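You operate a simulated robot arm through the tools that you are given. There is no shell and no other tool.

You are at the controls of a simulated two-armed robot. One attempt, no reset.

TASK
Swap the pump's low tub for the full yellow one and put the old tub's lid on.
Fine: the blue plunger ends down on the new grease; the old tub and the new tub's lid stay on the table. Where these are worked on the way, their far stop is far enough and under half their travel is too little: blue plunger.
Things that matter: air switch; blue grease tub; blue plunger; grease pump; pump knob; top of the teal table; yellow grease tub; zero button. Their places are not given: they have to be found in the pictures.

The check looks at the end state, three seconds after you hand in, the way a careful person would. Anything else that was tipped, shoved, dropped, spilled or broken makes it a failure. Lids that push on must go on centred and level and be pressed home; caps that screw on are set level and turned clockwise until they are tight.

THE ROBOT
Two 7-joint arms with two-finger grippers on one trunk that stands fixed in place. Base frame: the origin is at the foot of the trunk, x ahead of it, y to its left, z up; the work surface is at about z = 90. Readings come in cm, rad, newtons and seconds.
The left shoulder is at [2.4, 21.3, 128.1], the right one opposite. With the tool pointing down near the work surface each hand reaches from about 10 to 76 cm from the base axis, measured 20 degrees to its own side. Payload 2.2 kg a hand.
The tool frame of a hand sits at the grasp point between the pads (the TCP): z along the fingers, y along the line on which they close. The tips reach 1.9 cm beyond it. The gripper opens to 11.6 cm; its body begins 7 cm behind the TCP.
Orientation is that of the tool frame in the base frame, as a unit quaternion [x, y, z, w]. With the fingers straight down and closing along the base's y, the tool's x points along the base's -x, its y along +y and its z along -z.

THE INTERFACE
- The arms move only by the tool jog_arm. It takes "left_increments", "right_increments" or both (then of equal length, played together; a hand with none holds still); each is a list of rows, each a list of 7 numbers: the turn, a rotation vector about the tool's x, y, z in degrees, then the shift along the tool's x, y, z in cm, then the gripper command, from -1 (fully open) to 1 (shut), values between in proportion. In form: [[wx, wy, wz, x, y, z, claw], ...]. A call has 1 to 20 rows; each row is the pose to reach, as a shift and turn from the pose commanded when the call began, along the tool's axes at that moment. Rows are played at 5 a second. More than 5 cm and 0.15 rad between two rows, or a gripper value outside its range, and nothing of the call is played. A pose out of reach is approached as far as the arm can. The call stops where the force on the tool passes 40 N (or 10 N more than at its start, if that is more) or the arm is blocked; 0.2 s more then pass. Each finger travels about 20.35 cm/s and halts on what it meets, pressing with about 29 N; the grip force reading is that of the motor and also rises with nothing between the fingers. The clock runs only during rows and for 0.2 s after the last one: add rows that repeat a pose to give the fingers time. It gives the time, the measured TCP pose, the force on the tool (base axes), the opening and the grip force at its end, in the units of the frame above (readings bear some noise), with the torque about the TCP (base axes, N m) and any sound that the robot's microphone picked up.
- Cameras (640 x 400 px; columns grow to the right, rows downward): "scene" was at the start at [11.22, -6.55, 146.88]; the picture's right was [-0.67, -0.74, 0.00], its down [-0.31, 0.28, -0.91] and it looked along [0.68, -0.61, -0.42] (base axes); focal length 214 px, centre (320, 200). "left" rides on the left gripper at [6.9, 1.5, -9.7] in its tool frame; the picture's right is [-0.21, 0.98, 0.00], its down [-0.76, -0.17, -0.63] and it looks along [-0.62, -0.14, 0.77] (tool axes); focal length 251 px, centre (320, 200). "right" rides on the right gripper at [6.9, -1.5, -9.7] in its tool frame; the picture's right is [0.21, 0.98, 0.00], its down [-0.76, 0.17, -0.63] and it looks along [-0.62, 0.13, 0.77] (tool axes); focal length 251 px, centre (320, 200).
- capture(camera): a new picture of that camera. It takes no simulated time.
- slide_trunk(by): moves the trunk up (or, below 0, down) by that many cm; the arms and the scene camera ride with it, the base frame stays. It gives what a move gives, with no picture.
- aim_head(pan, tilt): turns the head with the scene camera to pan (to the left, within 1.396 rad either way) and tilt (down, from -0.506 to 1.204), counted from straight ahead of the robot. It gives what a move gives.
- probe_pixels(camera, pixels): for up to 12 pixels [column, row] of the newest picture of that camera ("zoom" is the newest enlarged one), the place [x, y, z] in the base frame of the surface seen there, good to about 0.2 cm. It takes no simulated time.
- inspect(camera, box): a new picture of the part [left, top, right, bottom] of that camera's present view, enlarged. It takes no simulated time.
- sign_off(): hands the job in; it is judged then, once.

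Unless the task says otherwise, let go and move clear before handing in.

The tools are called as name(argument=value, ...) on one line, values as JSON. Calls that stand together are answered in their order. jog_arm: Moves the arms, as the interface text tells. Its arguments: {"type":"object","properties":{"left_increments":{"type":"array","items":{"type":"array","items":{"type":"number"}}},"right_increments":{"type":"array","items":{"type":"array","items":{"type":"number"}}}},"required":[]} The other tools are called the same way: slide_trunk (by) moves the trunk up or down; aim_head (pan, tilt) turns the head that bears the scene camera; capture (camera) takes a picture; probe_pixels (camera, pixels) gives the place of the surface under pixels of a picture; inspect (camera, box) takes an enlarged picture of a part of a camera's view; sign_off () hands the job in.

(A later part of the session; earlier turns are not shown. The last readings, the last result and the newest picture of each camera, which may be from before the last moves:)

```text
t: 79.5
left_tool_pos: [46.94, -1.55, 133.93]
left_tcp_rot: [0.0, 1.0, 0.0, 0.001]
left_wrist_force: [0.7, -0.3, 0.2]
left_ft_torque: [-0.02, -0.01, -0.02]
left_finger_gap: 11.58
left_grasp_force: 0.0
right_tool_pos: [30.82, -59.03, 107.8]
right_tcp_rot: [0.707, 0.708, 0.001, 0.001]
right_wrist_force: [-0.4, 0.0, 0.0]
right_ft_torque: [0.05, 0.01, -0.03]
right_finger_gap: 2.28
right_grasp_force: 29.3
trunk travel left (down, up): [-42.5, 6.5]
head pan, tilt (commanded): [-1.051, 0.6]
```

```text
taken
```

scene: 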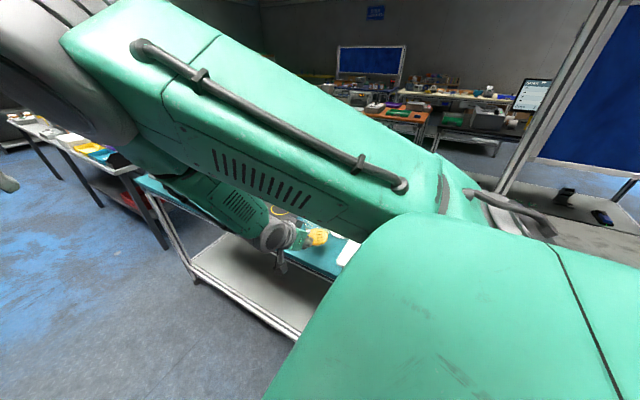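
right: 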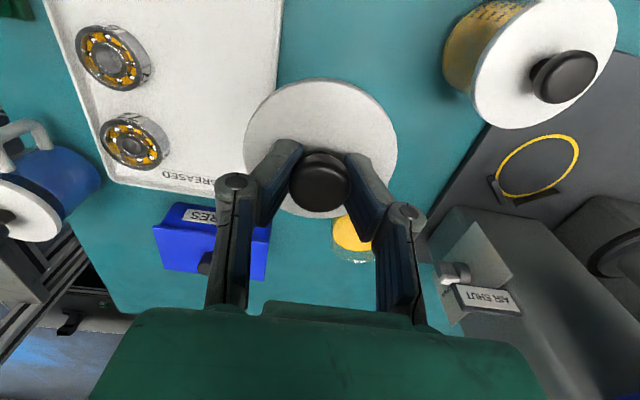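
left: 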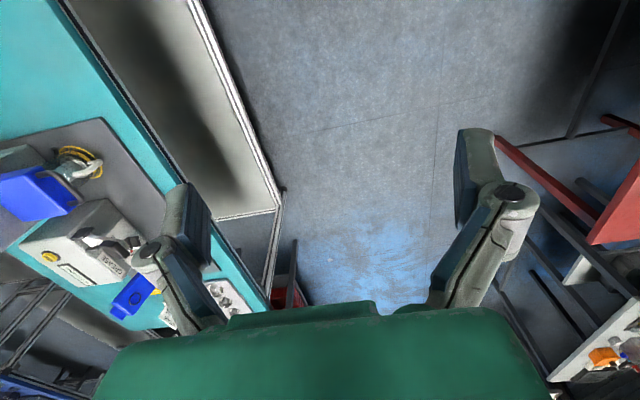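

Lid held above a clear patch right of the tray. I'll lower it to just above the table, then ease down.

jog_arm(right_increments=[[0, 0, 0, 0, 0.3, 3, 1], [0, 0, 0, 0, 0.3, 6, 1], [0, 0, 0, 0, 0.3, 9, 1], [0, 0, 0, 0, 0.3, 12, 1], [0, 0, 0, 0, 0.3, 13.8, 1], [0, 0, 0, 0, 0.3, 13.8, 1]])

jog_arm(right_increments=[[0, 0, 0, 0, 0, 0.15, 1], [0, 0, 0, 0, 0, 0.3, 1], [0, 0, 0, 0, 0, 0.45, 1], [0, 0, 0, 0, 0, 0.45, 1]])

inspect(camera="right", box=[200, 60, 440, 260])

```text
t: 80.9
left_tool_pos: [46.97, -1.53, 133.8]
left_tcp_rot: [0.0, 1.0, 0.0, 0.001]
left_wrist_force: [0.1, -0.4, 0.0]
left_ft_torque: [0.01, -0.02, 0.02]
left_finger_gap: 11.56
left_grasp_force: 0.0
right_tool_pos: [31.1, -58.86, 94.05]
right_tcp_rot: [0.708, 0.706, 0.001, 0.0]
right_wrist_force: [0.7, 0.3, -1.1]
right_ft_torque: [-0.02, 0.0, 0.02]
right_finger_gap: 2.25
right_grasp_force: 29.1
trunk travel left (down, up): [-42.5, 6.5]
head pan, tilt (commanded): [-1.051, 0.6]
```

```text
t: 81.9
left_tool_pos: [47.02, -1.59, 133.89]
left_tcp_rot: [0.0, 1.0, 0.0, 0.0]
left_wrist_force: [-0.1, -0.8, 0.0]
left_ft_torque: [-0.01, -0.02, 0.03]
left_finger_gap: 11.59
left_grasp_force: 0.1
right_tool_pos: [31.12, -58.95, 93.56]
right_tcp_rot: [0.707, 0.708, 0.001, 0.001]
right_wrist_force: [0.0, 0.3, -0.6]
right_ft_torque: [0.0, 0.0, 0.0]
right_finger_gap: 2.27
right_grasp_force: 29.2
trunk travel left (down, up): [-42.5, 6.5]
head pan, tilt (commanded): [-1.051, 0.6]
```

```text
2.00 times, centred on (320, 160) of right
```

zoom: 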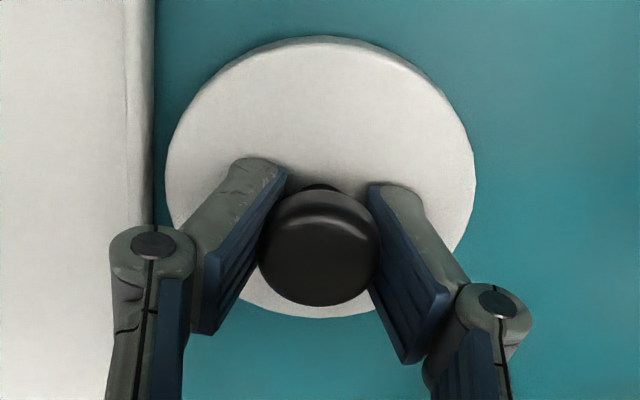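

jog_arm(right_increments=[[0, 0, 0, 0, 0, 0.1, 1], [0, 0, 0, 0, 0, 0.2, 1], [0, 0, 0, 0, 0, 0.2, 1]])

jog_arm(right_increments=[[0, 0, 0, 0, 0, 0.08, 1], [0, 0, 0, 0, 0, 0.15, 1], [0, 0, 0, 0, 0, 0.15, 1]])

```text
t: 82.7
left_tool_pos: [47.12, -1.6, 133.9]
left_tcp_rot: [0.001, 1.0, -0.001, 0.001]
left_wrist_force: [0.1, 0.2, 0.3]
left_ft_torque: [-0.01, 0.0, -0.03]
left_finger_gap: 11.61
left_grasp_force: 0.1
right_tool_pos: [31.02, -58.97, 93.44]
right_tcp_rot: [0.707, 0.707, 0.001, 0.001]
right_wrist_force: [0.2, 0.0, 0.2]
right_ft_torque: [0.0, -0.01, 0.02]
right_finger_gap: 2.24
right_grasp_force: 29.0
trunk travel left (down, up): [-42.5, 6.5]
head pan, tilt (commanded): [-1.051, 0.6]
```

```text
t: 83.5
left_tool_pos: [46.93, -1.55, 133.82]
left_tcp_rot: [0.0, 1.0, 0.0, 0.001]
left_wrist_force: [-0.6, 0.4, 0.0]
left_ft_torque: [-0.01, 0.03, 0.04]
left_finger_gap: 11.6
left_grasp_force: 0.2
right_tool_pos: [31.21, -58.91, 93.31]
right_tcp_rot: [0.706, 0.708, 0.0, 0.001]
right_wrist_force: [0.3, 0.1, 3.3]
right_ft_torque: [0.01, 0.1, 0.02]
right_finger_gap: 2.23
right_grasp_force: 28.8
trunk travel left (down, up): [-42.5, 6.5]
head pan, tilt (commanded): [-1.051, 0.6]
```

Contact at 3.3 N: the lid is on the table. I'll open and rise straight up.

jog_arm(right_increments=[[0, 0, 0, 0, 0, 0, 0.6], [0, 0, 0, 0, 0, 0, 0.2], [0, 0, 0, 0, 0, 0, 0.2], [0, 0, 0, 0, 0, -2, 0.2], [0, 0, 0, 0, 0, -5, 0.2], [0, 0, 0, 0, 0, -9, 0.2], [0, 0, 0, 0, 0, -13, 0.2], [0, 0, 0, 0, 0, -17, 0.2], [0, 0, 0, 0, 0, -17, 0.2]])

capture(camera="right")

```text
t: 85.5
left_tool_pos: [46.97, -1.51, 133.89]
left_tcp_rot: [0.001, 1.0, 0.0, 0.0]
left_wrist_force: [-0.1, -0.2, -0.6]
left_ft_torque: [0.04, 0.01, -0.02]
left_finger_gap: 11.57
left_grasp_force: 0.1
right_tool_pos: [31.06, -59.04, 110.47]
right_tcp_rot: [0.707, 0.707, 0.001, 0.001]
right_wrist_force: [-0.1, -0.9, -0.7]
right_ft_torque: [0.01, 0.01, 0.01]
right_finger_gap: 4.6
right_grasp_force: 0.1
trunk travel left (down, up): [-42.5, 6.5]
head pan, tilt (commanded): [-1.051, 0.6]
```

```text
taken
```

right: 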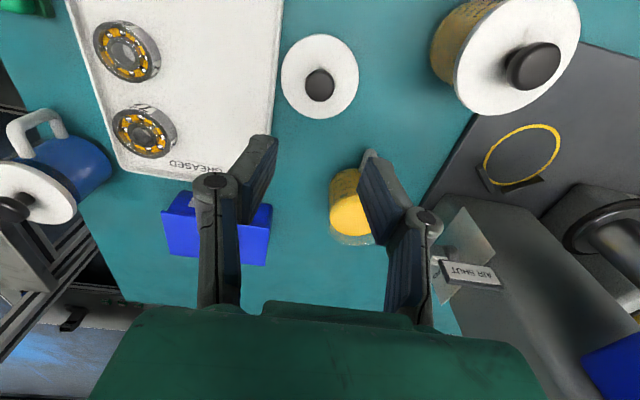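

The new tub's lid lies flat on the table. Now I'll tilt the hand 45° again and stage it behind-above the yellow tub's handle (bar near x 38.75, y −65.5).

jog_arm(right_increments=[[0, -7.5, 0, -0.25, 1.3, 1, 0.2], [0, -15, 0, -0.5, 2.6, 2, 0.2], [0, -22.5, 0, -0.75, 3.9, 3, 0.2], [0, -30, 0, -1, 5.2, 4.3, 0.2], [0, -37.5, 0, -1.25, 6.5, 5.6, 0.3], [0, -45, 0, -1.5, 7.7, 7, 0.3], [0, -45, 0, -1.5, 7.7, 7, 0.3]])

capture(camera="right")

inspect(camera="right", box=[220, 60, 420, 220])

```text
t: 87.1
left_tool_pos: [46.95, -1.51, 133.96]
left_tcp_rot: [0.0, 1.0, -0.001, 0.002]
left_wrist_force: [0.4, 0.3, -0.3]
left_ft_torque: [0.0, -0.01, -0.02]
left_finger_gap: 11.62
left_grasp_force: 0.0
right_tool_pos: [38.66, -60.32, 103.43]
right_tcp_rot: [0.653, 0.653, -0.269, 0.273]
right_wrist_force: [0.2, -0.9, 0.4]
right_ft_torque: [0.04, 0.0, 0.0]
right_finger_gap: 4.05
right_grasp_force: 0.1
trunk travel left (down, up): [-42.5, 6.5]
head pan, tilt (commanded): [-1.051, 0.6]
```

```text
taken
```

right: 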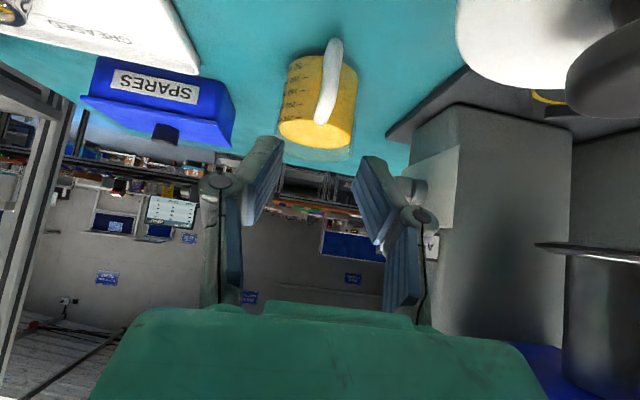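

```text
2.50 times, centred on (320, 140) of right
```

zoom: 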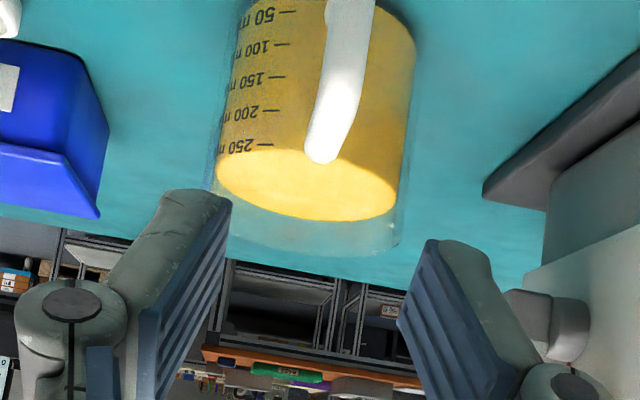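

The full yellow tub with its handle is in plain view. I'll probe its handle, grease level and rim.

probe_pixels(camera="zoom", pixels=[[323, 155], [330, 125], [338, 95], [342, 70], [348, 40], [352, 10], [312, 120], [352, 120], [300, 190], [230, 170], [390, 200], [300, 248]])

```text
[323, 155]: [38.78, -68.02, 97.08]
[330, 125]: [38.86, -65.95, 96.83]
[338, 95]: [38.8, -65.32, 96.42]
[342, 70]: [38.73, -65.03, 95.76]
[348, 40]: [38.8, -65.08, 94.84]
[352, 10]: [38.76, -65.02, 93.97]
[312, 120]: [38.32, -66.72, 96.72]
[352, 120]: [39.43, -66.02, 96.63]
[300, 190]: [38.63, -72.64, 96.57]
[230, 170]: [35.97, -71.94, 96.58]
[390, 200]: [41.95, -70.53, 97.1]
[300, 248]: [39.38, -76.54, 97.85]
```

Handle bar front is at y −65.03, x 38.78; grease level is 6.5 cm above its base. I'll move onto the diagonal approach line and advance around the handle.

jog_arm(right_increments=[[0, 0, 0, 0.9, 0.1, 2.4, 0.3], [0, 0, 0, 1.83, 0.1, 4.72, 0.3], [0, 0, 0, 1.83, 0.1, 6.7, 0.3], [0, 0, 0, 1.83, 0.1, 6.7, 0.3]])

inspect(camera="right", box=[180, 40, 460, 260])

capture(camera="right")

```text
t: 88.1
left_tool_pos: [47.02, -1.57, 133.82]
left_tcp_rot: [0.0, 1.0, 0.0, 0.001]
left_wrist_force: [-0.5, -0.5, 1.1]
left_ft_torque: [-0.02, -0.03, 0.0]
left_finger_gap: 11.6
left_grasp_force: 0.1
right_tool_pos: [38.89, -63.89, 97.28]
right_tcp_rot: [0.653, 0.653, -0.271, 0.271]
right_wrist_force: [0.0, -0.3, 0.0]
right_ft_torque: [-0.01, 0.0, 0.0]
right_finger_gap: 4.05
right_grasp_force: 0.1
trunk travel left (down, up): [-42.5, 6.5]
head pan, tilt (commanded): [-1.051, 0.6]
```

```text
1.82 times, centred on (320, 150) of right
```

zoom: 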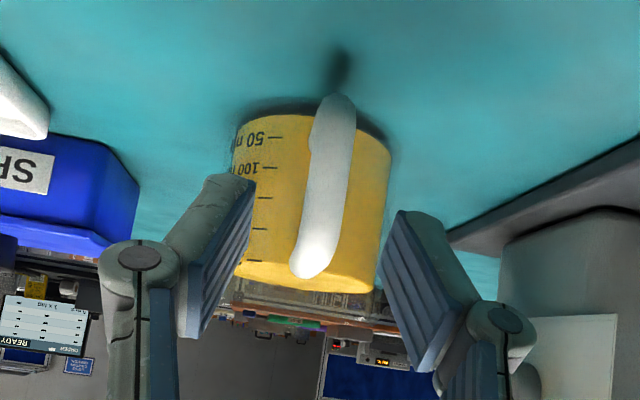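

```text
taken
```

right: 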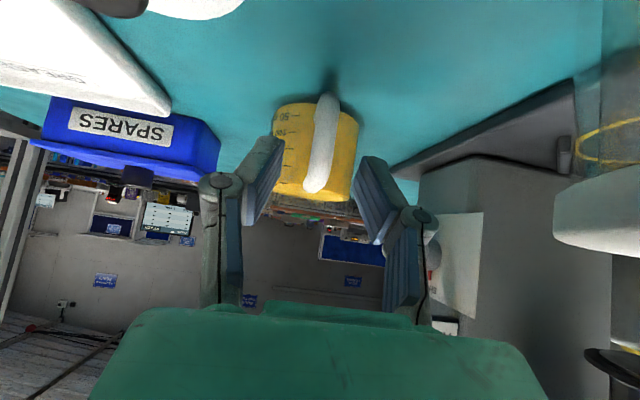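

Clear on both sides of the handle. I'll advance the last 3.9 cm along the finger direction.

jog_arm(right_increments=[[0, 0, 0, 0, -0.05, 1.3, 0.3], [0, 0, 0, 0, -0.08, 2.6, 0.3], [0, 0, 0, 0, -0.08, 3.88, 0.3], [0, 0, 0, 0, -0.08, 3.88, 0.3]])

inspect(camera="right", box=[180, 40, 460, 260])

```text
t: 89.1
left_tool_pos: [47.06, -1.42, 133.86]
left_tcp_rot: [0.0, 1.0, 0.0, 0.0]
left_wrist_force: [0.8, 0.4, 0.1]
left_ft_torque: [0.01, 0.01, -0.01]
left_finger_gap: 11.59
left_grasp_force: 0.0
right_tool_pos: [38.74, -66.62, 94.45]
right_tcp_rot: [0.653, 0.653, -0.271, 0.271]
right_wrist_force: [-0.4, -0.2, -0.4]
right_ft_torque: [0.01, 0.04, -0.01]
right_finger_gap: 4.05
right_grasp_force: 0.1
trunk travel left (down, up): [-42.5, 6.5]
head pan, tilt (commanded): [-1.051, 0.6]
```

```text
1.82 times, centred on (320, 150) of right
```

zoom: 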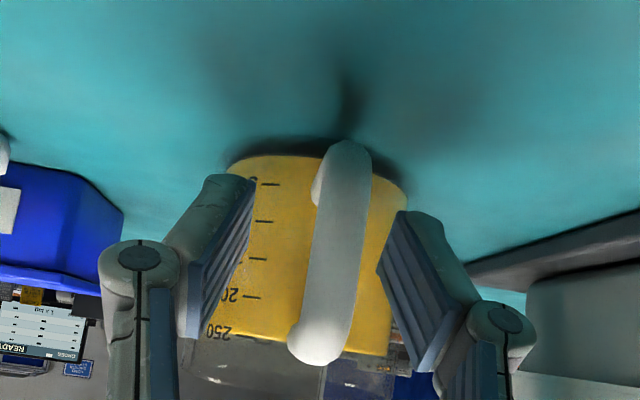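

The handle is centred between the fingers with no contact. I'll close on it gently and look.

jog_arm(right_increments=[[0, 0, 0, 0, 0, 0, 0.5], [0, 0, 0, 0, 0, 0, 0.7], [0, 0, 0, 0, 0, 0, 0.85], [0, 0, 0, 0, 0, 0, 1], [0, 0, 0, 0, 0, 0, 1], [0, 0, 0, 0, 0, 0, 1]])

inspect(camera="right", box=[180, 40, 460, 260])

probe_pixels(camera="zoom", pixels=[[320, 345], [325, 300], [335, 250], [340, 200], [345, 160], [250, 335], [380, 350], [250, 170]])

```text
t: 90.5
left_tool_pos: [47.09, -1.59, 133.94]
left_tcp_rot: [0.001, 1.0, 0.0, 0.001]
left_wrist_force: [0.2, 0.5, 0.0]
left_ft_torque: [-0.01, 0.01, -0.02]
left_finger_gap: 11.61
left_grasp_force: 0.0
right_tool_pos: [38.81, -66.7, 94.52]
right_tcp_rot: [0.654, 0.653, -0.27, 0.271]
right_wrist_force: [1.1, -0.4, -0.8]
right_ft_torque: [-0.04, 0.03, 0.03]
right_finger_gap: 0.59
right_grasp_force: 29.2
trunk travel left (down, up): [-42.5, 6.5]
head pan, tilt (commanded): [-1.051, 0.6]
```

```text
1.82 times, centred on (320, 150) of right
```

zoom: 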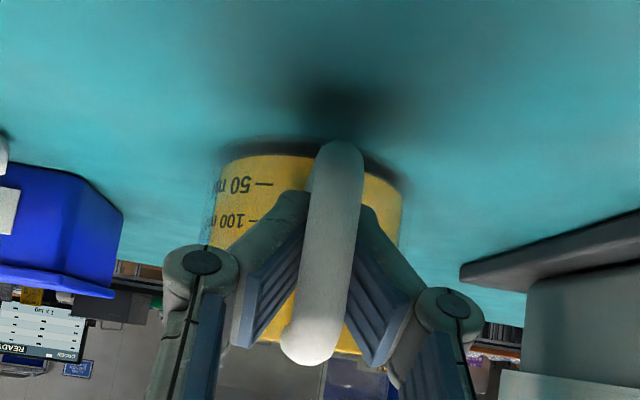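

```text
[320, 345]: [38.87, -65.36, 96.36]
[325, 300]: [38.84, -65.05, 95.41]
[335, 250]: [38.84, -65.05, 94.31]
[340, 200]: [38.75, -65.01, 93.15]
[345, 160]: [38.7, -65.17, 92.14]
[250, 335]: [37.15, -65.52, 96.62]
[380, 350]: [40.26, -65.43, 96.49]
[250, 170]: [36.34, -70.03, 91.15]
```

Closed to the same 0.6 cm seat on the handle and the tub didn't shift. I'll lift 0.8 cm and check the load and level.

jog_arm(right_increments=[[0, 0, 0, -0.14, 0, -0.14, 1], [0, 0, 0, -0.28, 0, -0.28, 1], [0, 0, 0, -0.42, 0, -0.42, 1], [0, 0, 0, -0.57, 0, -0.57, 1], [0, 0, 0, -0.57, 0, -0.57, 1]])

inspect(camera="right", box=[180, 40, 460, 260])

probe_pixels(camera="zoom", pixels=[[320, 345], [325, 300], [335, 250], [340, 200], [345, 160], [250, 335], [380, 350], [250, 170]])

```text
t: 91.7
left_tool_pos: [47.1, -1.58, 133.84]
left_tcp_rot: [0.001, 1.0, 0.0, 0.001]
left_wrist_force: [-0.9, -0.2, 0.5]
left_ft_torque: [-0.01, -0.03, -0.01]
left_finger_gap: 11.57
left_grasp_force: 0.0
right_tool_pos: [38.78, -66.64, 95.18]
right_tcp_rot: [0.654, 0.652, -0.271, 0.271]
right_wrist_force: [0.0, 0.0, -2.4]
right_ft_torque: [0.15, 0.02, -0.01]
right_finger_gap: 0.6
right_grasp_force: 28.8
trunk travel left (down, up): [-42.5, 6.5]
head pan, tilt (commanded): [-1.051, 0.6]
```

```text
1.82 times, centred on (320, 150) of right
```

zoom: 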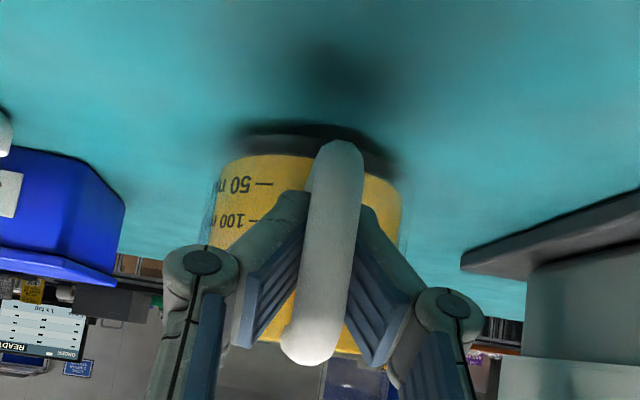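

```text
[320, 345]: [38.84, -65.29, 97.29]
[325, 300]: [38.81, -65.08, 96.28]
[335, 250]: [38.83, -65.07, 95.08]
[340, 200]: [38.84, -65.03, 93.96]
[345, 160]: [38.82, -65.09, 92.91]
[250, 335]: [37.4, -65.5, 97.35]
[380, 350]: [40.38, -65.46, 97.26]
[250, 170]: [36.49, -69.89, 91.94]
```

The full tub hangs level (2.4 N, bar vertical). I'll lift it straight up high enough to pass over the lidded old tub.

jog_arm(right_increments=[[0, 0, 0, -0.5, 0, -0.5, 1], [0, 0, 0, -1.3, 0, -1.3, 1], [0, 0, 0, -2.4, 0, -2.4, 1], [0, 0, 0, -3.6, 0, -3.6, 1], [0, 0, 0, -4.8, 0, -4.8, 1], [0, 0, 0, -6, 0, -6, 1], [0, 0, 0, -7.2, 0, -7.2, 1], [0, 0, 0, -8.2, 0, -8.2, 1], [0, 0, 0, -8.9, 0, -8.9, 1], [0, 0, 0, -8.9, 0, -8.9, 1]])

capture(camera="right")

capture(camera="scene")

```text
t: 93.9
left_tool_pos: [47.07, -1.69, 133.86]
left_tcp_rot: [0.001, 1.0, 0.0, 0.001]
left_wrist_force: [0.1, 0.0, 0.3]
left_ft_torque: [0.0, -0.03, 0.03]
left_finger_gap: 11.57
left_grasp_force: 0.1
right_tool_pos: [38.89, -66.76, 107.9]
right_tcp_rot: [0.654, 0.652, -0.271, 0.27]
right_wrist_force: [0.1, 0.8, -2.9]
right_ft_torque: [0.12, 0.02, -0.01]
right_finger_gap: 0.6
right_grasp_force: 28.4
trunk travel left (down, up): [-42.5, 6.5]
head pan, tilt (commanded): [-1.051, 0.6]
```

```text
taken
```

right: 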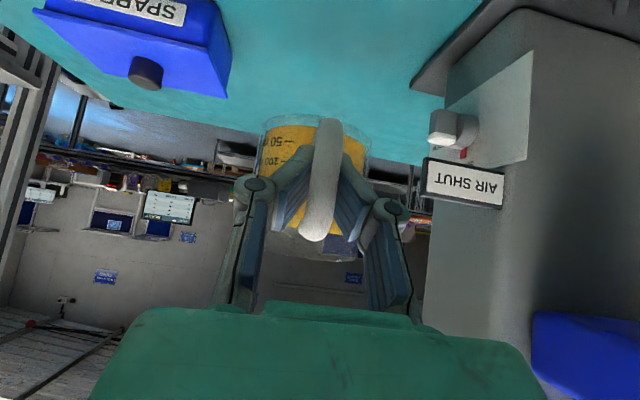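

```text
taken
```

scene: 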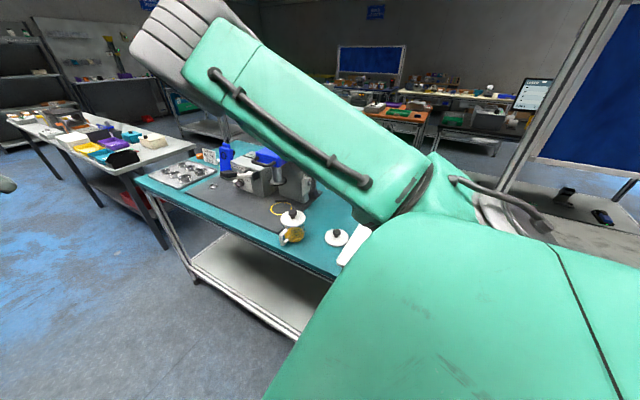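

The tub is high and level, clear of the switch. I'll bring it toward me and then right, passing over the old tub to in front of the pump.

jog_arm(right_increments=[[0, 0, 0, 1.41, 0, -1.41, 1], [0, 0, 0, 3.18, 0, -3.18, 1], [0, 0, 0, 5.3, 0, -5.3, 1], [0, 0, 0, 7.42, 0, -7.42, 1], [0, 0, 0, 9.54, 1, -9.54, 1], [0, 0, 0, 11.67, 3, -11.67, 1], [0, 0, 0, 13.43, 5.5, -13.43, 1], [0, 0, 0, 15.2, 8, -15.2, 1], [0, 0, 0, 16.6, 10.5, -16.6, 1], [0, 0, 0, 17.3, 13, -17.3, 1], [0, 0, 0, 17.7, 15.5, -17.7, 1], [0, 0, 0, 17.7, 18, -17.7, 1], [0, 0, 0, 17.7, 19.4, -17.7, 1], [0, 0, 0, 17.7, 19.4, -17.7, 1]])

capture(camera="right")

capture(camera="scene")

```text
t: 96.9
left_tool_pos: [47.0, -1.57, 133.86]
left_tcp_rot: [0.0, 1.0, 0.0, 0.001]
left_wrist_force: [0.3, 0.5, -0.1]
left_ft_torque: [-0.01, 0.02, 0.0]
left_finger_gap: 11.63
left_grasp_force: 0.0
right_tool_pos: [58.28, -41.81, 107.91]
right_tcp_rot: [0.654, 0.653, -0.27, 0.27]
right_wrist_force: [-0.3, -0.3, -2.2]
right_ft_torque: [0.12, 0.0, -0.01]
right_finger_gap: 0.6
right_grasp_force: 29.2
trunk travel left (down, up): [-42.5, 6.5]
head pan, tilt (commanded): [-1.051, 0.6]
```

```text
taken
```

right: 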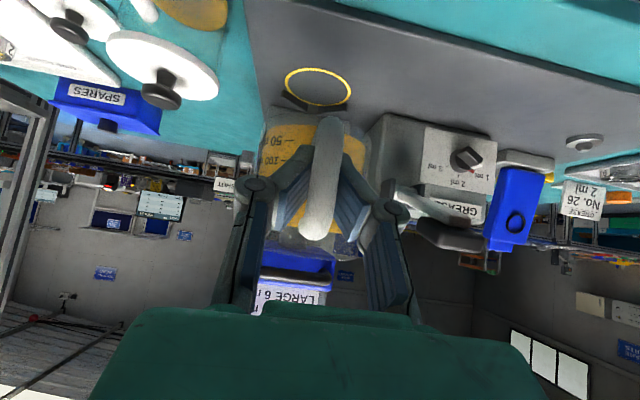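

```text
taken
```

scene: 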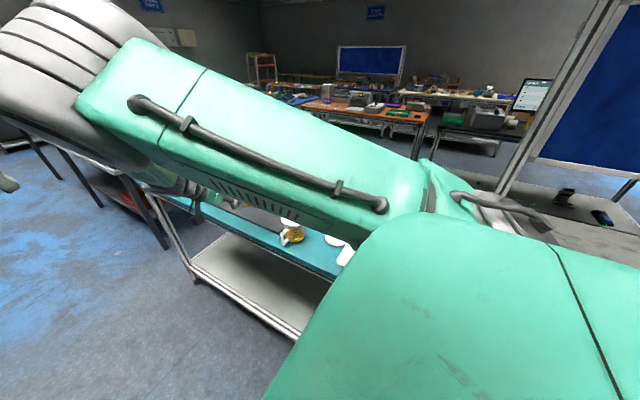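

The tub is in front of the pump and still level (2.2 N). I'll lower it to about 1 cm above plate height, still in front.

jog_arm(right_increments=[[0, 0, 0, 0.7, 0, 0.7, 1], [0, 0, 0, 1.8, 0, 1.8, 1], [0, 0, 0, 3.2, 0, 3.2, 1], [0, 0, 0, 4.6, 0, 4.6, 1], [0, 0, 0, 6, 0, 6, 1], [0, 0, 0, 7.1, 0, 7.1, 1], [0, 0, 0, 7.7, 0, 7.7, 1], [0, 0, 0, 7.7, 0, 7.7, 1]])

capture(camera="right")

probe_pixels(camera="right", pixels=[[320, 225], [323, 190], [328, 150], [330, 125], [283, 140], [360, 150], [420, 190], [300, 260]])

```text
t: 98.7
left_tool_pos: [47.11, -1.58, 133.95]
left_tcp_rot: [0.001, 1.0, 0.0, 0.001]
left_wrist_force: [-0.4, 0.1, -0.3]
left_ft_torque: [0.04, -0.01, 0.01]
left_finger_gap: 11.59
left_grasp_force: 0.0
right_tool_pos: [58.35, -41.7, 97.04]
right_tcp_rot: [0.654, 0.653, -0.271, 0.271]
right_wrist_force: [0.0, 0.2, -3.3]
right_ft_torque: [0.13, 0.02, -0.02]
right_finger_gap: 0.6
right_grasp_force: 28.7
trunk travel left (down, up): [-42.5, 6.5]
head pan, tilt (commanded): [-1.051, 0.6]
```

```text
taken
```

right: 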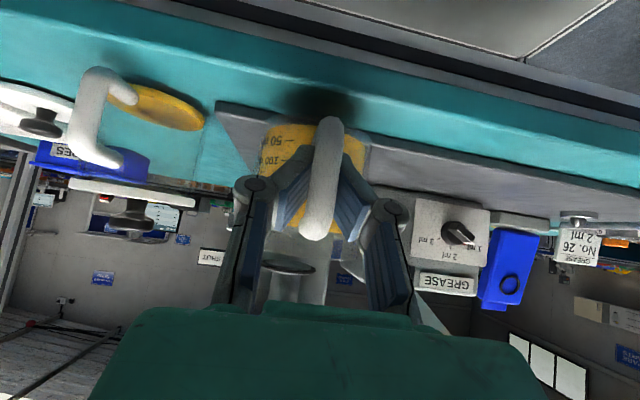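

```text
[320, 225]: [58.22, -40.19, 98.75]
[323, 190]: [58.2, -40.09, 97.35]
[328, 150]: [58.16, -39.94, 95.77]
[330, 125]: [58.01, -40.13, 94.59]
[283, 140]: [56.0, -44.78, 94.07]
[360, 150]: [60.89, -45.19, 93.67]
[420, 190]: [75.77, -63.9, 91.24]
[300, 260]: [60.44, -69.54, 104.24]
```

Bar at x≈58.17, tub centre ≈(58.25,−47.5), bottom ≈1.3 cm above the plate. I'll slide it back under the plunger, stopping 2 cm short to check.

jog_arm(right_increments=[[0, 0, 0, -0.8, 0.1, 0.8, 1], [0, 0, 0, -2.2, 0.18, 2.2, 1], [0, 0, 0, -3.7, 0.18, 3.7, 1], [0, 0, 0, -5.2, 0.18, 5.2, 1], [0, 0, 0, -6.7, 0.18, 6.7, 1], [0, 0, 0, -8.2, 0.18, 8.2, 1], [0, 0, 0, -9.3, 0.18, 9.3, 1], [0, 0, 0, -9.3, 0.18, 9.3, 1]])

capture(camera="right")

inspect(camera="right", box=[180, 40, 460, 300])

```text
t: 100.5
left_tool_pos: [46.98, -1.65, 133.84]
left_tcp_rot: [0.001, 1.0, 0.0, 0.001]
left_wrist_force: [0.1, 0.4, 0.1]
left_ft_torque: [0.01, 0.03, -0.03]
left_finger_gap: 11.6
left_grasp_force: 0.1
right_tool_pos: [58.49, -54.87, 96.93]
right_tcp_rot: [0.654, 0.653, -0.27, 0.271]
right_wrist_force: [0.2, 0.1, -3.5]
right_ft_torque: [0.15, -0.01, 0.0]
right_finger_gap: 0.61
right_grasp_force: 28.9
trunk travel left (down, up): [-42.5, 6.5]
head pan, tilt (commanded): [-1.051, 0.6]
```

```text
taken
```

right: 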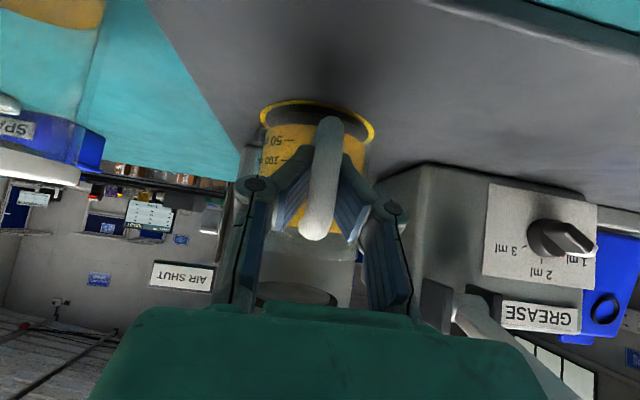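

```text
1.54 times, centred on (320, 170) of right
```

zoom: 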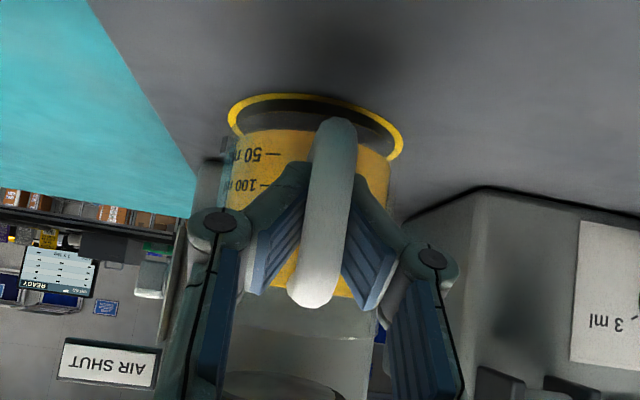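

All clear; 2 cm left to the seat. I'll move in the rest, then probe the handle against its original place (front y −55.3).

jog_arm(right_increments=[[0, 0, 0, -0.5, 0, 0.5, 1], [0, 0, 0, -1, 0, 1, 1], [0, 0, 0, -1.43, 0, 1.43, 1], [0, 0, 0, -1.43, 0, 1.43, 1]])

inspect(camera="right", box=[180, 40, 460, 300])

probe_pixels(camera="zoom", pixels=[[315, 280], [320, 240], [328, 190], [333, 150], [335, 130], [240, 100], [300, 95], [395, 130], [240, 165], [375, 180]])

```text
t: 101.5
left_tool_pos: [47.13, -1.62, 133.82]
left_tcp_rot: [0.0, 1.0, 0.0, 0.001]
left_wrist_force: [-0.5, -0.1, 0.6]
left_ft_torque: [-0.02, -0.01, 0.0]
left_finger_gap: 11.61
left_grasp_force: 0.1
right_tool_pos: [58.48, -56.99, 96.97]
right_tcp_rot: [0.654, 0.653, -0.27, 0.271]
right_wrist_force: [0.0, -0.5, -3.3]
right_ft_torque: [0.14, -0.03, -0.01]
right_finger_gap: 0.6
right_grasp_force: 29.2
trunk travel left (down, up): [-42.5, 6.5]
head pan, tilt (commanded): [-1.051, 0.6]
```

```text
1.54 times, centred on (320, 170) of right
```

zoom: 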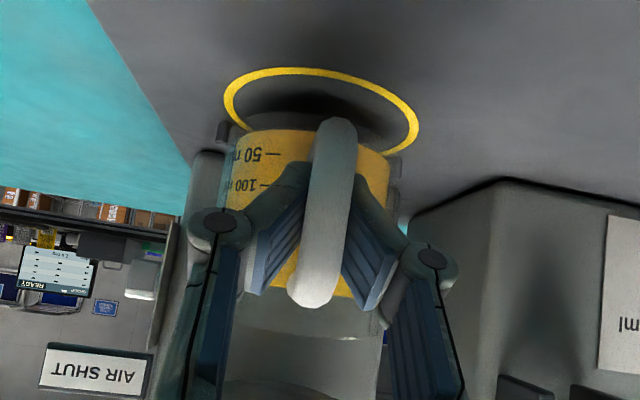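

```text
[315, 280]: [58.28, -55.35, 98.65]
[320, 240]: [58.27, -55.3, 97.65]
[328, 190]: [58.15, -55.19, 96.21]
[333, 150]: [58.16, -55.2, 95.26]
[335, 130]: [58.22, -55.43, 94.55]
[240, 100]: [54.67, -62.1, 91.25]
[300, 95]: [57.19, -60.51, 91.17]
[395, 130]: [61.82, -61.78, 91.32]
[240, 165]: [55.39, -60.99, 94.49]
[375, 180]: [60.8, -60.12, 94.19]
```

The handle front is at (58.25,−55.25), matching the old tub's place within 0.1 cm. I'll lower it onto the seat.

jog_arm(right_increments=[[0, 0, 0, 0.2, 0.08, 0.2, 1], [0, 0, 0, 0.45, 0.08, 0.45, 1], [0, 0, 0, 0.72, 0.08, 0.72, 1], [0, 0, 0, 0.72, 0.08, 0.72, 1]])

jog_arm(right_increments=[[0, 0, 0, 0.07, 0, 0.07, 1], [0, 0, 0, 0.14, 0, 0.14, 1], [0, 0, 0, 0.14, 0, 0.14, 1]])

inspect(camera="right", box=[180, 40, 460, 300])

```text
t: 102.5
left_tool_pos: [47.01, -1.49, 133.81]
left_tcp_rot: [0.0, 1.0, 0.0, 0.001]
left_wrist_force: [-0.9, 0.4, -0.2]
left_ft_torque: [0.0, -0.03, 0.0]
left_finger_gap: 11.61
left_grasp_force: 0.1
right_tool_pos: [58.58, -56.83, 95.9]
right_tcp_rot: [0.653, 0.653, -0.27, 0.272]
right_wrist_force: [-0.2, 0.0, -4.0]
right_ft_torque: [0.14, -0.02, 0.0]
right_finger_gap: 0.62
right_grasp_force: 29.4
trunk travel left (down, up): [-42.5, 6.5]
head pan, tilt (commanded): [-1.051, 0.6]
```

```text
t: 103.3
left_tool_pos: [47.01, -1.54, 133.89]
left_tcp_rot: [0.0, 1.0, 0.0, 0.0]
left_wrist_force: [0.4, -0.2, -0.4]
left_ft_torque: [0.0, 0.01, 0.04]
left_finger_gap: 11.6
left_grasp_force: 0.0
right_tool_pos: [58.42, -56.84, 95.79]
right_tcp_rot: [0.654, 0.653, -0.27, 0.271]
right_wrist_force: [-0.7, -0.3, -2.4]
right_ft_torque: [0.1, 0.01, -0.01]
right_finger_gap: 0.57
right_grasp_force: 29.6
trunk travel left (down, up): [-42.5, 6.5]
head pan, tilt (commanded): [-1.051, 0.6]
```

```text
1.54 times, centred on (320, 170) of right
```

zoom: 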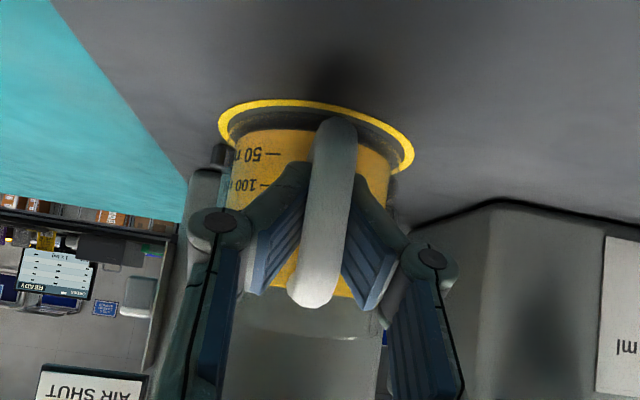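

Still carrying weight (−2.4 N). I'll continue in small steps to contact.

jog_arm(right_increments=[[0, 0, 0, 0.07, 0, 0.07, 1], [0, 0, 0, 0.14, 0, 0.14, 1], [0, 0, 0, 0.14, 0, 0.14, 1]])

inspect(camera="right", box=[180, 40, 460, 300])

probe_pixels(camera="zoom", pixels=[[315, 280], [320, 240], [328, 190], [333, 150], [335, 130], [225, 130], [300, 108], [410, 160], [240, 165], [375, 180]])

```text
t: 104.1
left_tool_pos: [47.09, -1.57, 133.91]
left_tcp_rot: [0.001, 1.0, 0.0, 0.001]
left_wrist_force: [-0.1, -0.2, 0.1]
left_ft_torque: [-0.01, 0.02, -0.02]
left_finger_gap: 11.6
left_grasp_force: 0.0
right_tool_pos: [58.5, -56.89, 95.65]
right_tcp_rot: [0.653, 0.653, -0.27, 0.272]
right_wrist_force: [-0.6, -1.4, 5.1]
right_ft_torque: [-0.69, 0.06, -0.04]
right_finger_gap: 0.61
right_grasp_force: 28.9
trunk travel left (down, up): [-42.5, 6.5]
head pan, tilt (commanded): [-1.051, 0.6]
```

```text
1.54 times, centred on (320, 170) of right
```

zoom: 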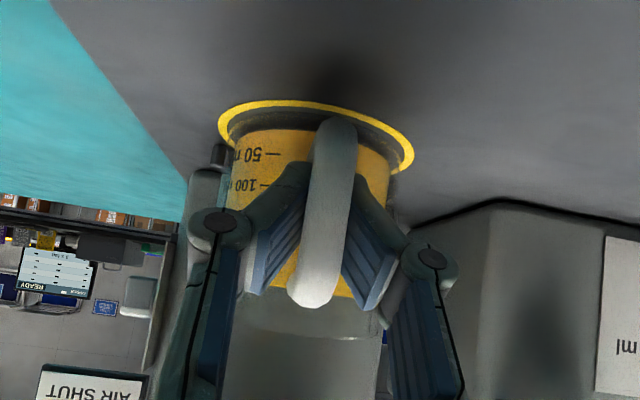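

```text
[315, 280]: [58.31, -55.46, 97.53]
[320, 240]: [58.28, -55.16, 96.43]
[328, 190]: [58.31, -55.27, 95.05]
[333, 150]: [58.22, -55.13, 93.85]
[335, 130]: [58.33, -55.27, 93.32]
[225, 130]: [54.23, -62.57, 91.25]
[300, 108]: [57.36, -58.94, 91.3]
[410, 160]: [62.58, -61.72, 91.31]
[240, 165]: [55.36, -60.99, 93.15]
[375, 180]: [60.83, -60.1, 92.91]
```

The tub is on the seat (+5 N). It should sit back against the two stops, so I'll press it gently rearward and watch for resistance.

jog_arm(right_increments=[[0, 0, 0, -0.11, 0, 0.03, 1], [0, 0, 0, -0.18, 0, 0.1, 1], [0, 0, 0, -0.18, 0, 0.1, 1]])

jog_arm(right_increments=[[0, 0, 0, -0.07, 0, 0.07, 1], [0, 0, 0, -0.14, 0, 0.14, 1], [0, 0, 0, -0.14, 0, 0.14, 1]])

inspect(camera="right", box=[180, 40, 460, 300])

probe_pixels(camera="zoom", pixels=[[315, 280], [320, 240], [328, 190], [333, 150], [335, 135], [225, 130], [300, 108], [410, 160], [240, 165], [375, 180]])

```text
t: 104.9
left_tool_pos: [46.95, -1.4, 134.02]
left_tcp_rot: [0.0, 1.0, 0.0, 0.001]
left_wrist_force: [-0.8, 0.1, -0.1]
left_ft_torque: [0.02, 0.0, 0.03]
left_finger_gap: 11.59
left_grasp_force: 0.0
right_tool_pos: [58.56, -56.82, 95.77]
right_tcp_rot: [0.653, 0.653, -0.27, 0.272]
right_wrist_force: [-0.1, 3.2, 5.0]
right_ft_torque: [-0.53, 0.01, 0.0]
right_finger_gap: 0.6
right_grasp_force: 28.9
trunk travel left (down, up): [-42.5, 6.5]
head pan, tilt (commanded): [-1.051, 0.6]
```

```text
t: 105.7
left_tool_pos: [46.98, -1.29, 133.91]
left_tcp_rot: [0.0, 1.0, -0.001, 0.001]
left_wrist_force: [-0.1, 0.5, -0.3]
left_ft_torque: [-0.03, -0.03, 0.03]
left_finger_gap: 11.59
left_grasp_force: 0.1
right_tool_pos: [58.49, -57.04, 95.77]
right_tcp_rot: [0.654, 0.653, -0.271, 0.271]
right_wrist_force: [-0.9, 7.5, 4.4]
right_ft_torque: [-0.22, -0.02, 0.07]
right_finger_gap: 0.61
right_grasp_force: 29.2
trunk travel left (down, up): [-42.5, 6.5]
head pan, tilt (commanded): [-1.051, 0.6]
```

```text
1.54 times, centred on (320, 170) of right
```

zoom: 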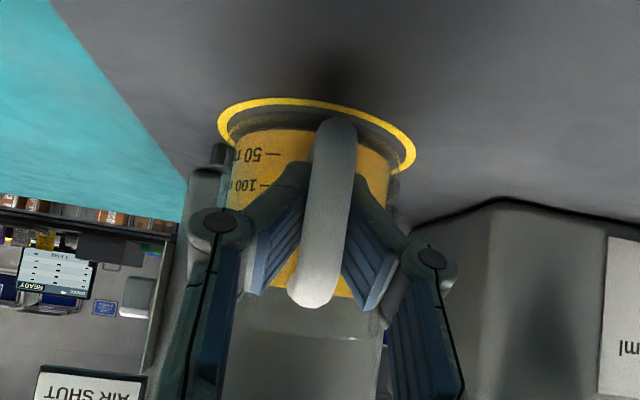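

```text
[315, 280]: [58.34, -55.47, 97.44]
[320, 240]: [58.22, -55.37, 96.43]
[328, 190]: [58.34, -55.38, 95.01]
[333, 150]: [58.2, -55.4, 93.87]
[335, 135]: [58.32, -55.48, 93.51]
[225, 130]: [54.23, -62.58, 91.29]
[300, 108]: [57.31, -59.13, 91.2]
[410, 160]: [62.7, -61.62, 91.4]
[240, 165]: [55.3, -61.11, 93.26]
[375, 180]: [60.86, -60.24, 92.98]
```

Resistance of 7.5 N with the handle front at y −55.38 — the old tub's original place, so it's against the stops. I'll relax, open and withdraw.

jog_arm(right_increments=[[0, 0, 0, 0.03, 0, -0.1, 1], [0, 0, 0, 0.03, 0, -0.1, 0.6], [0, 0, 0, 0.03, 0, -0.1, 0.3], [0, 0, 0, 0.03, 0, -0.1, 0.3], [0, 0, 0, 1.2, 0, -1.2, 0.3], [0, 0, 0, 3, 0, -3, 0.3], [0, 0, 0, 5.2, 0, -5.2, 0.3], [0, 0, 0, 7.8, 0, -7.8, 0.3], [0, 0, 0, 7.8, 0, -7.8, 0.3]])

capture(camera="right")

inspect(camera="right", box=[220, 80, 420, 280])

probe_pixels(camera="zoom", pixels=[[295, 200], [300, 160], [305, 130], [308, 110], [215, 180], [350, 200], [290, 240], [270, 215]])

```text
t: 107.7
left_tool_pos: [46.97, -1.51, 133.87]
left_tcp_rot: [0.0, 1.0, 0.0, 0.001]
left_wrist_force: [-1.0, -0.7, -0.5]
left_ft_torque: [-0.01, -0.04, -0.02]
left_finger_gap: 11.57
left_grasp_force: 0.1
right_tool_pos: [58.52, -46.24, 95.68]
right_tcp_rot: [0.654, 0.653, -0.271, 0.271]
right_wrist_force: [0.7, -0.5, -0.2]
right_ft_torque: [0.01, -0.01, 0.02]
right_finger_gap: 4.06
right_grasp_force: 0.1
trunk travel left (down, up): [-42.5, 6.5]
head pan, tilt (commanded): [-1.051, 0.6]
```

```text
taken
```

right: 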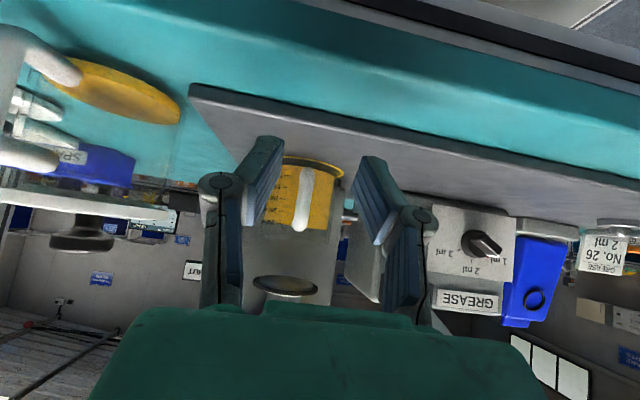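

```text
2.00 times, centred on (320, 180) of right
```

zoom: 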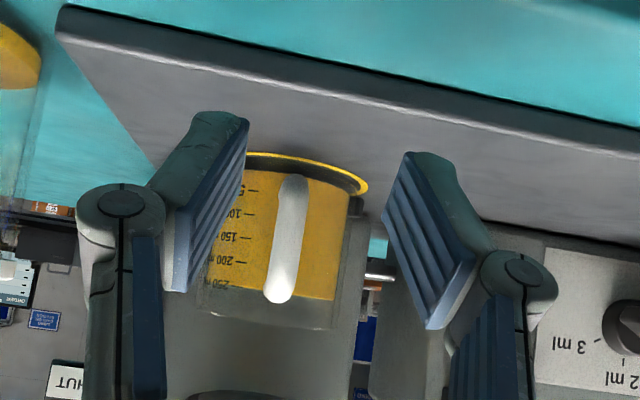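

```text
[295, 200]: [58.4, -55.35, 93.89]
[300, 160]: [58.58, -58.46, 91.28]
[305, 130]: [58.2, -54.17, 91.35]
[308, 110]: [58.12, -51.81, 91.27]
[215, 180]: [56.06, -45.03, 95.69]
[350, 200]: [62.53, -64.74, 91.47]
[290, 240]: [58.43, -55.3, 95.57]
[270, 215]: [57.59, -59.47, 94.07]
```

The new tub is seated (handle front 58.4,−55.3). Now I'll go back up to the plunger's handle with the fingers wide open.

jog_arm(right_increments=[[0, 1, 0, -2.7, 0, -2.7, 0.3], [0, 2, 0, -5.4, 0, -5.4, -0.2], [0, 3, 0, -8.2, 0, -8.2, -0.6], [0, 4, 0, -10.9, -0.05, -10.9, -1], [0, 5, 0, -13.6, -0.1, -13.6, -1], [0, 5, 0, -13.6, -0.1, -13.6, -1]])

capture(camera="right")

inspect(camera="right", box=[200, 100, 440, 260])

```text
t: 109.1
left_tool_pos: [47.09, -1.66, 133.75]
left_tcp_rot: [0.001, 1.0, 0.0, 0.001]
left_wrist_force: [0.8, 0.7, 0.4]
left_ft_torque: [-0.02, 0.02, -0.03]
left_finger_gap: 11.63
left_grasp_force: 0.0
right_tool_pos: [58.34, -46.4, 114.78]
right_tcp_rot: [0.667, 0.663, -0.242, 0.24]
right_wrist_force: [-0.4, -0.1, 0.3]
right_ft_torque: [0.01, 0.01, -0.02]
right_finger_gap: 11.63
right_grasp_force: 0.0
trunk travel left (down, up): [-42.5, 6.5]
head pan, tilt (commanded): [-1.051, 0.6]
```

```text
taken
```

right: 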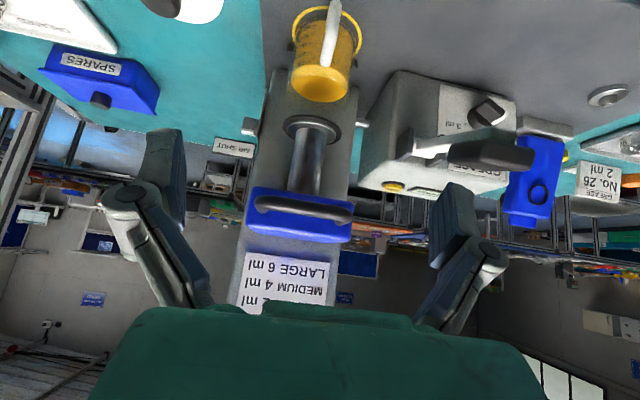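

```text
2.50 times, centred on (320, 180) of right
```

zoom: 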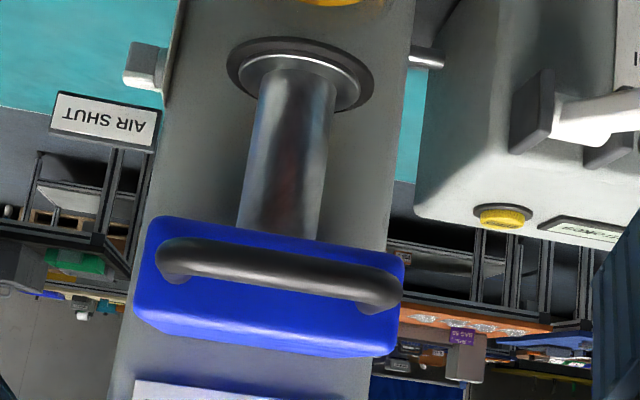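

probe_pixels(camera="zoom", pixels=[[170, 255], [280, 265], [390, 285], [175, 275], [385, 300], [230, 75], [372, 85], [300, 45], [300, 115], [280, 300], [150, 230], [395, 265]])

```text
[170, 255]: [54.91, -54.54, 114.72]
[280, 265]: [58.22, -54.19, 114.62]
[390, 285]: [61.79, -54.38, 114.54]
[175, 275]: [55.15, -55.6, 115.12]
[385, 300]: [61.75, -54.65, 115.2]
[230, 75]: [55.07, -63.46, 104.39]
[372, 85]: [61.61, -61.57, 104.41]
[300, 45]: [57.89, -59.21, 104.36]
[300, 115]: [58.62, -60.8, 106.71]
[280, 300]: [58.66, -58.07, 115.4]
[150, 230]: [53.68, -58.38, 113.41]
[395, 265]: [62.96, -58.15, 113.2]
```

Handle now at z≈114.6, y −54.2. I'll advance to straddle its ends as before.

jog_arm(right_increments=[[0, 0, 0, -1.7, 0, 1.45, -1], [0, 0, 0, -3.4, 0, 2.9, -1], [0, 0, 0, -5.1, 0, 4.35, -1], [0, 0, 0, -6.68, 0, 5.73, -1], [0, 0, 0, -6.68, 0, 5.73, -1]])

inspect(camera="right", box=[150, 100, 490, 320])

```text
t: 110.3
left_tool_pos: [47.04, -1.47, 133.92]
left_tcp_rot: [0.0, 1.0, 0.0, 0.001]
left_wrist_force: [1.0, -0.2, 0.1]
left_ft_torque: [0.01, -0.01, 0.0]
left_finger_gap: 11.6
left_grasp_force: 0.0
right_tool_pos: [58.47, -55.02, 114.75]
right_tcp_rot: [0.665, 0.664, -0.242, 0.242]
right_wrist_force: [0.3, -0.5, 0.3]
right_ft_torque: [0.02, -0.04, 0.0]
right_finger_gap: 11.63
right_grasp_force: 0.0
trunk travel left (down, up): [-42.5, 6.5]
head pan, tilt (commanded): [-1.051, 0.6]
```

```text
1.82 times, centred on (320, 210) of right
```

zoom: 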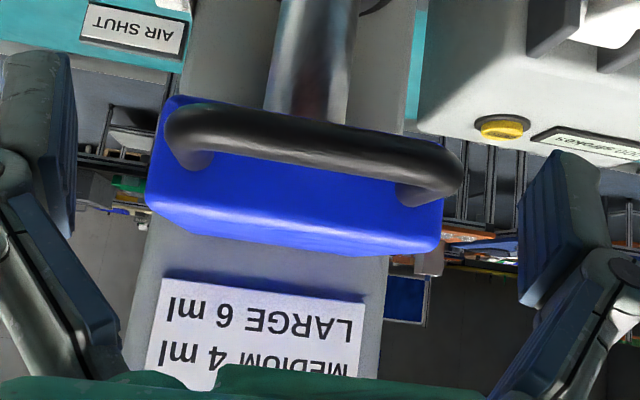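

Same alignment as when I raised it. I'll close on the handle and lower the plunger most of the way.

jog_arm(right_increments=[[0, 0, 0, 0, 0, 0, -0.6], [0, 0, 0, 0, 0, 0, -0.2], [0, 0, 0, 0, 0, 0, 0.0], [0, 0, 0, 0, 0, 0, 0.0], [0, 0, 0, 0, 0, 0, 0.0]])

jog_arm(right_increments=[[0, 0, 0, 0.32, 0, 0.38, 0.0], [0, 0, 0, 0.64, 0, 0.77, 0.0], [0, 0, 0, 1.29, 0, 1.53, 0.0], [0, 0, 0, 1.93, 0, 2.3, 0.0], [0, 0, 0, 2.57, 0, 3.06, 0.0], [0, 0, 0, 2.57, 0, 3.06, 0.0]])

capture(camera="right")

```text
t: 111.5
left_tool_pos: [47.04, -1.53, 133.77]
left_tcp_rot: [0.0, 1.0, 0.0, 0.001]
left_wrist_force: [-0.4, -0.2, 0.0]
left_ft_torque: [0.02, 0.0, -0.03]
left_finger_gap: 11.64
left_grasp_force: 0.1
right_tool_pos: [58.47, -54.81, 114.85]
right_tcp_rot: [0.665, 0.664, -0.242, 0.242]
right_wrist_force: [-0.1, 3.2, 1.1]
right_ft_torque: [-0.08, -0.03, -0.08]
right_finger_gap: 8.04
right_grasp_force: 45.2
trunk travel left (down, up): [-42.5, 6.5]
head pan, tilt (commanded): [-1.051, 0.6]
```

```text
t: 112.9
left_tool_pos: [47.15, -1.45, 133.84]
left_tcp_rot: [0.001, 1.0, 0.001, 0.001]
left_wrist_force: [-0.2, -0.5, 0.6]
left_ft_torque: [0.0, 0.04, -0.03]
left_finger_gap: 11.61
left_grasp_force: 0.1
right_tool_pos: [58.4, -54.95, 110.76]
right_tcp_rot: [0.665, 0.664, -0.242, 0.242]
right_wrist_force: [1.9, 4.8, -3.5]
right_ft_torque: [-0.18, -0.57, 0.28]
right_finger_gap: 8.05
right_grasp_force: 45.2
trunk travel left (down, up): [-42.5, 6.5]
head pan, tilt (commanded): [-1.051, 0.6]
```

```text
taken
```

right: 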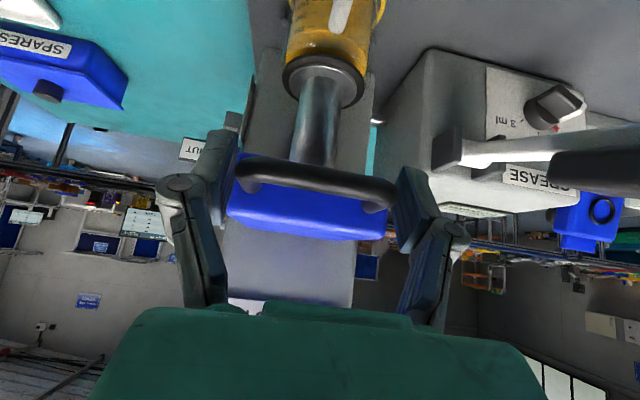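

The disc is just above the tub's mouth. I'll zoom to check it will enter cleanly.

inspect(camera="right", box=[250, 0, 410, 140])

probe_pixels(camera="zoom", pixels=[[135, 200], [460, 235], [290, 170], [160, 150], [470, 180], [300, 130], [250, 120], [400, 140], [350, 60], [150, 130]])

```text
2.86 times, centred on (330, 70) of right
```

zoom: 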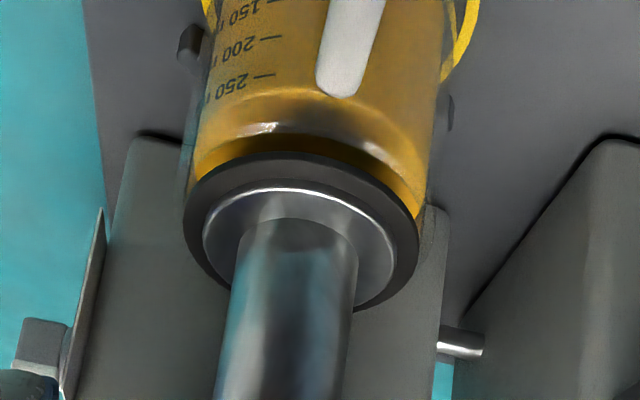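

```text
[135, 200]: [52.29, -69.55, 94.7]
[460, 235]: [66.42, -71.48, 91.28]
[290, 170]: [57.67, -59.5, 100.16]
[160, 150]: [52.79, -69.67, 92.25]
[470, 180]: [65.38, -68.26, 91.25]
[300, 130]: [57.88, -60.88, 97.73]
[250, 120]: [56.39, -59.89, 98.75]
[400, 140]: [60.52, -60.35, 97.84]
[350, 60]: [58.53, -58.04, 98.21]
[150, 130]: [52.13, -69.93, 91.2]
```

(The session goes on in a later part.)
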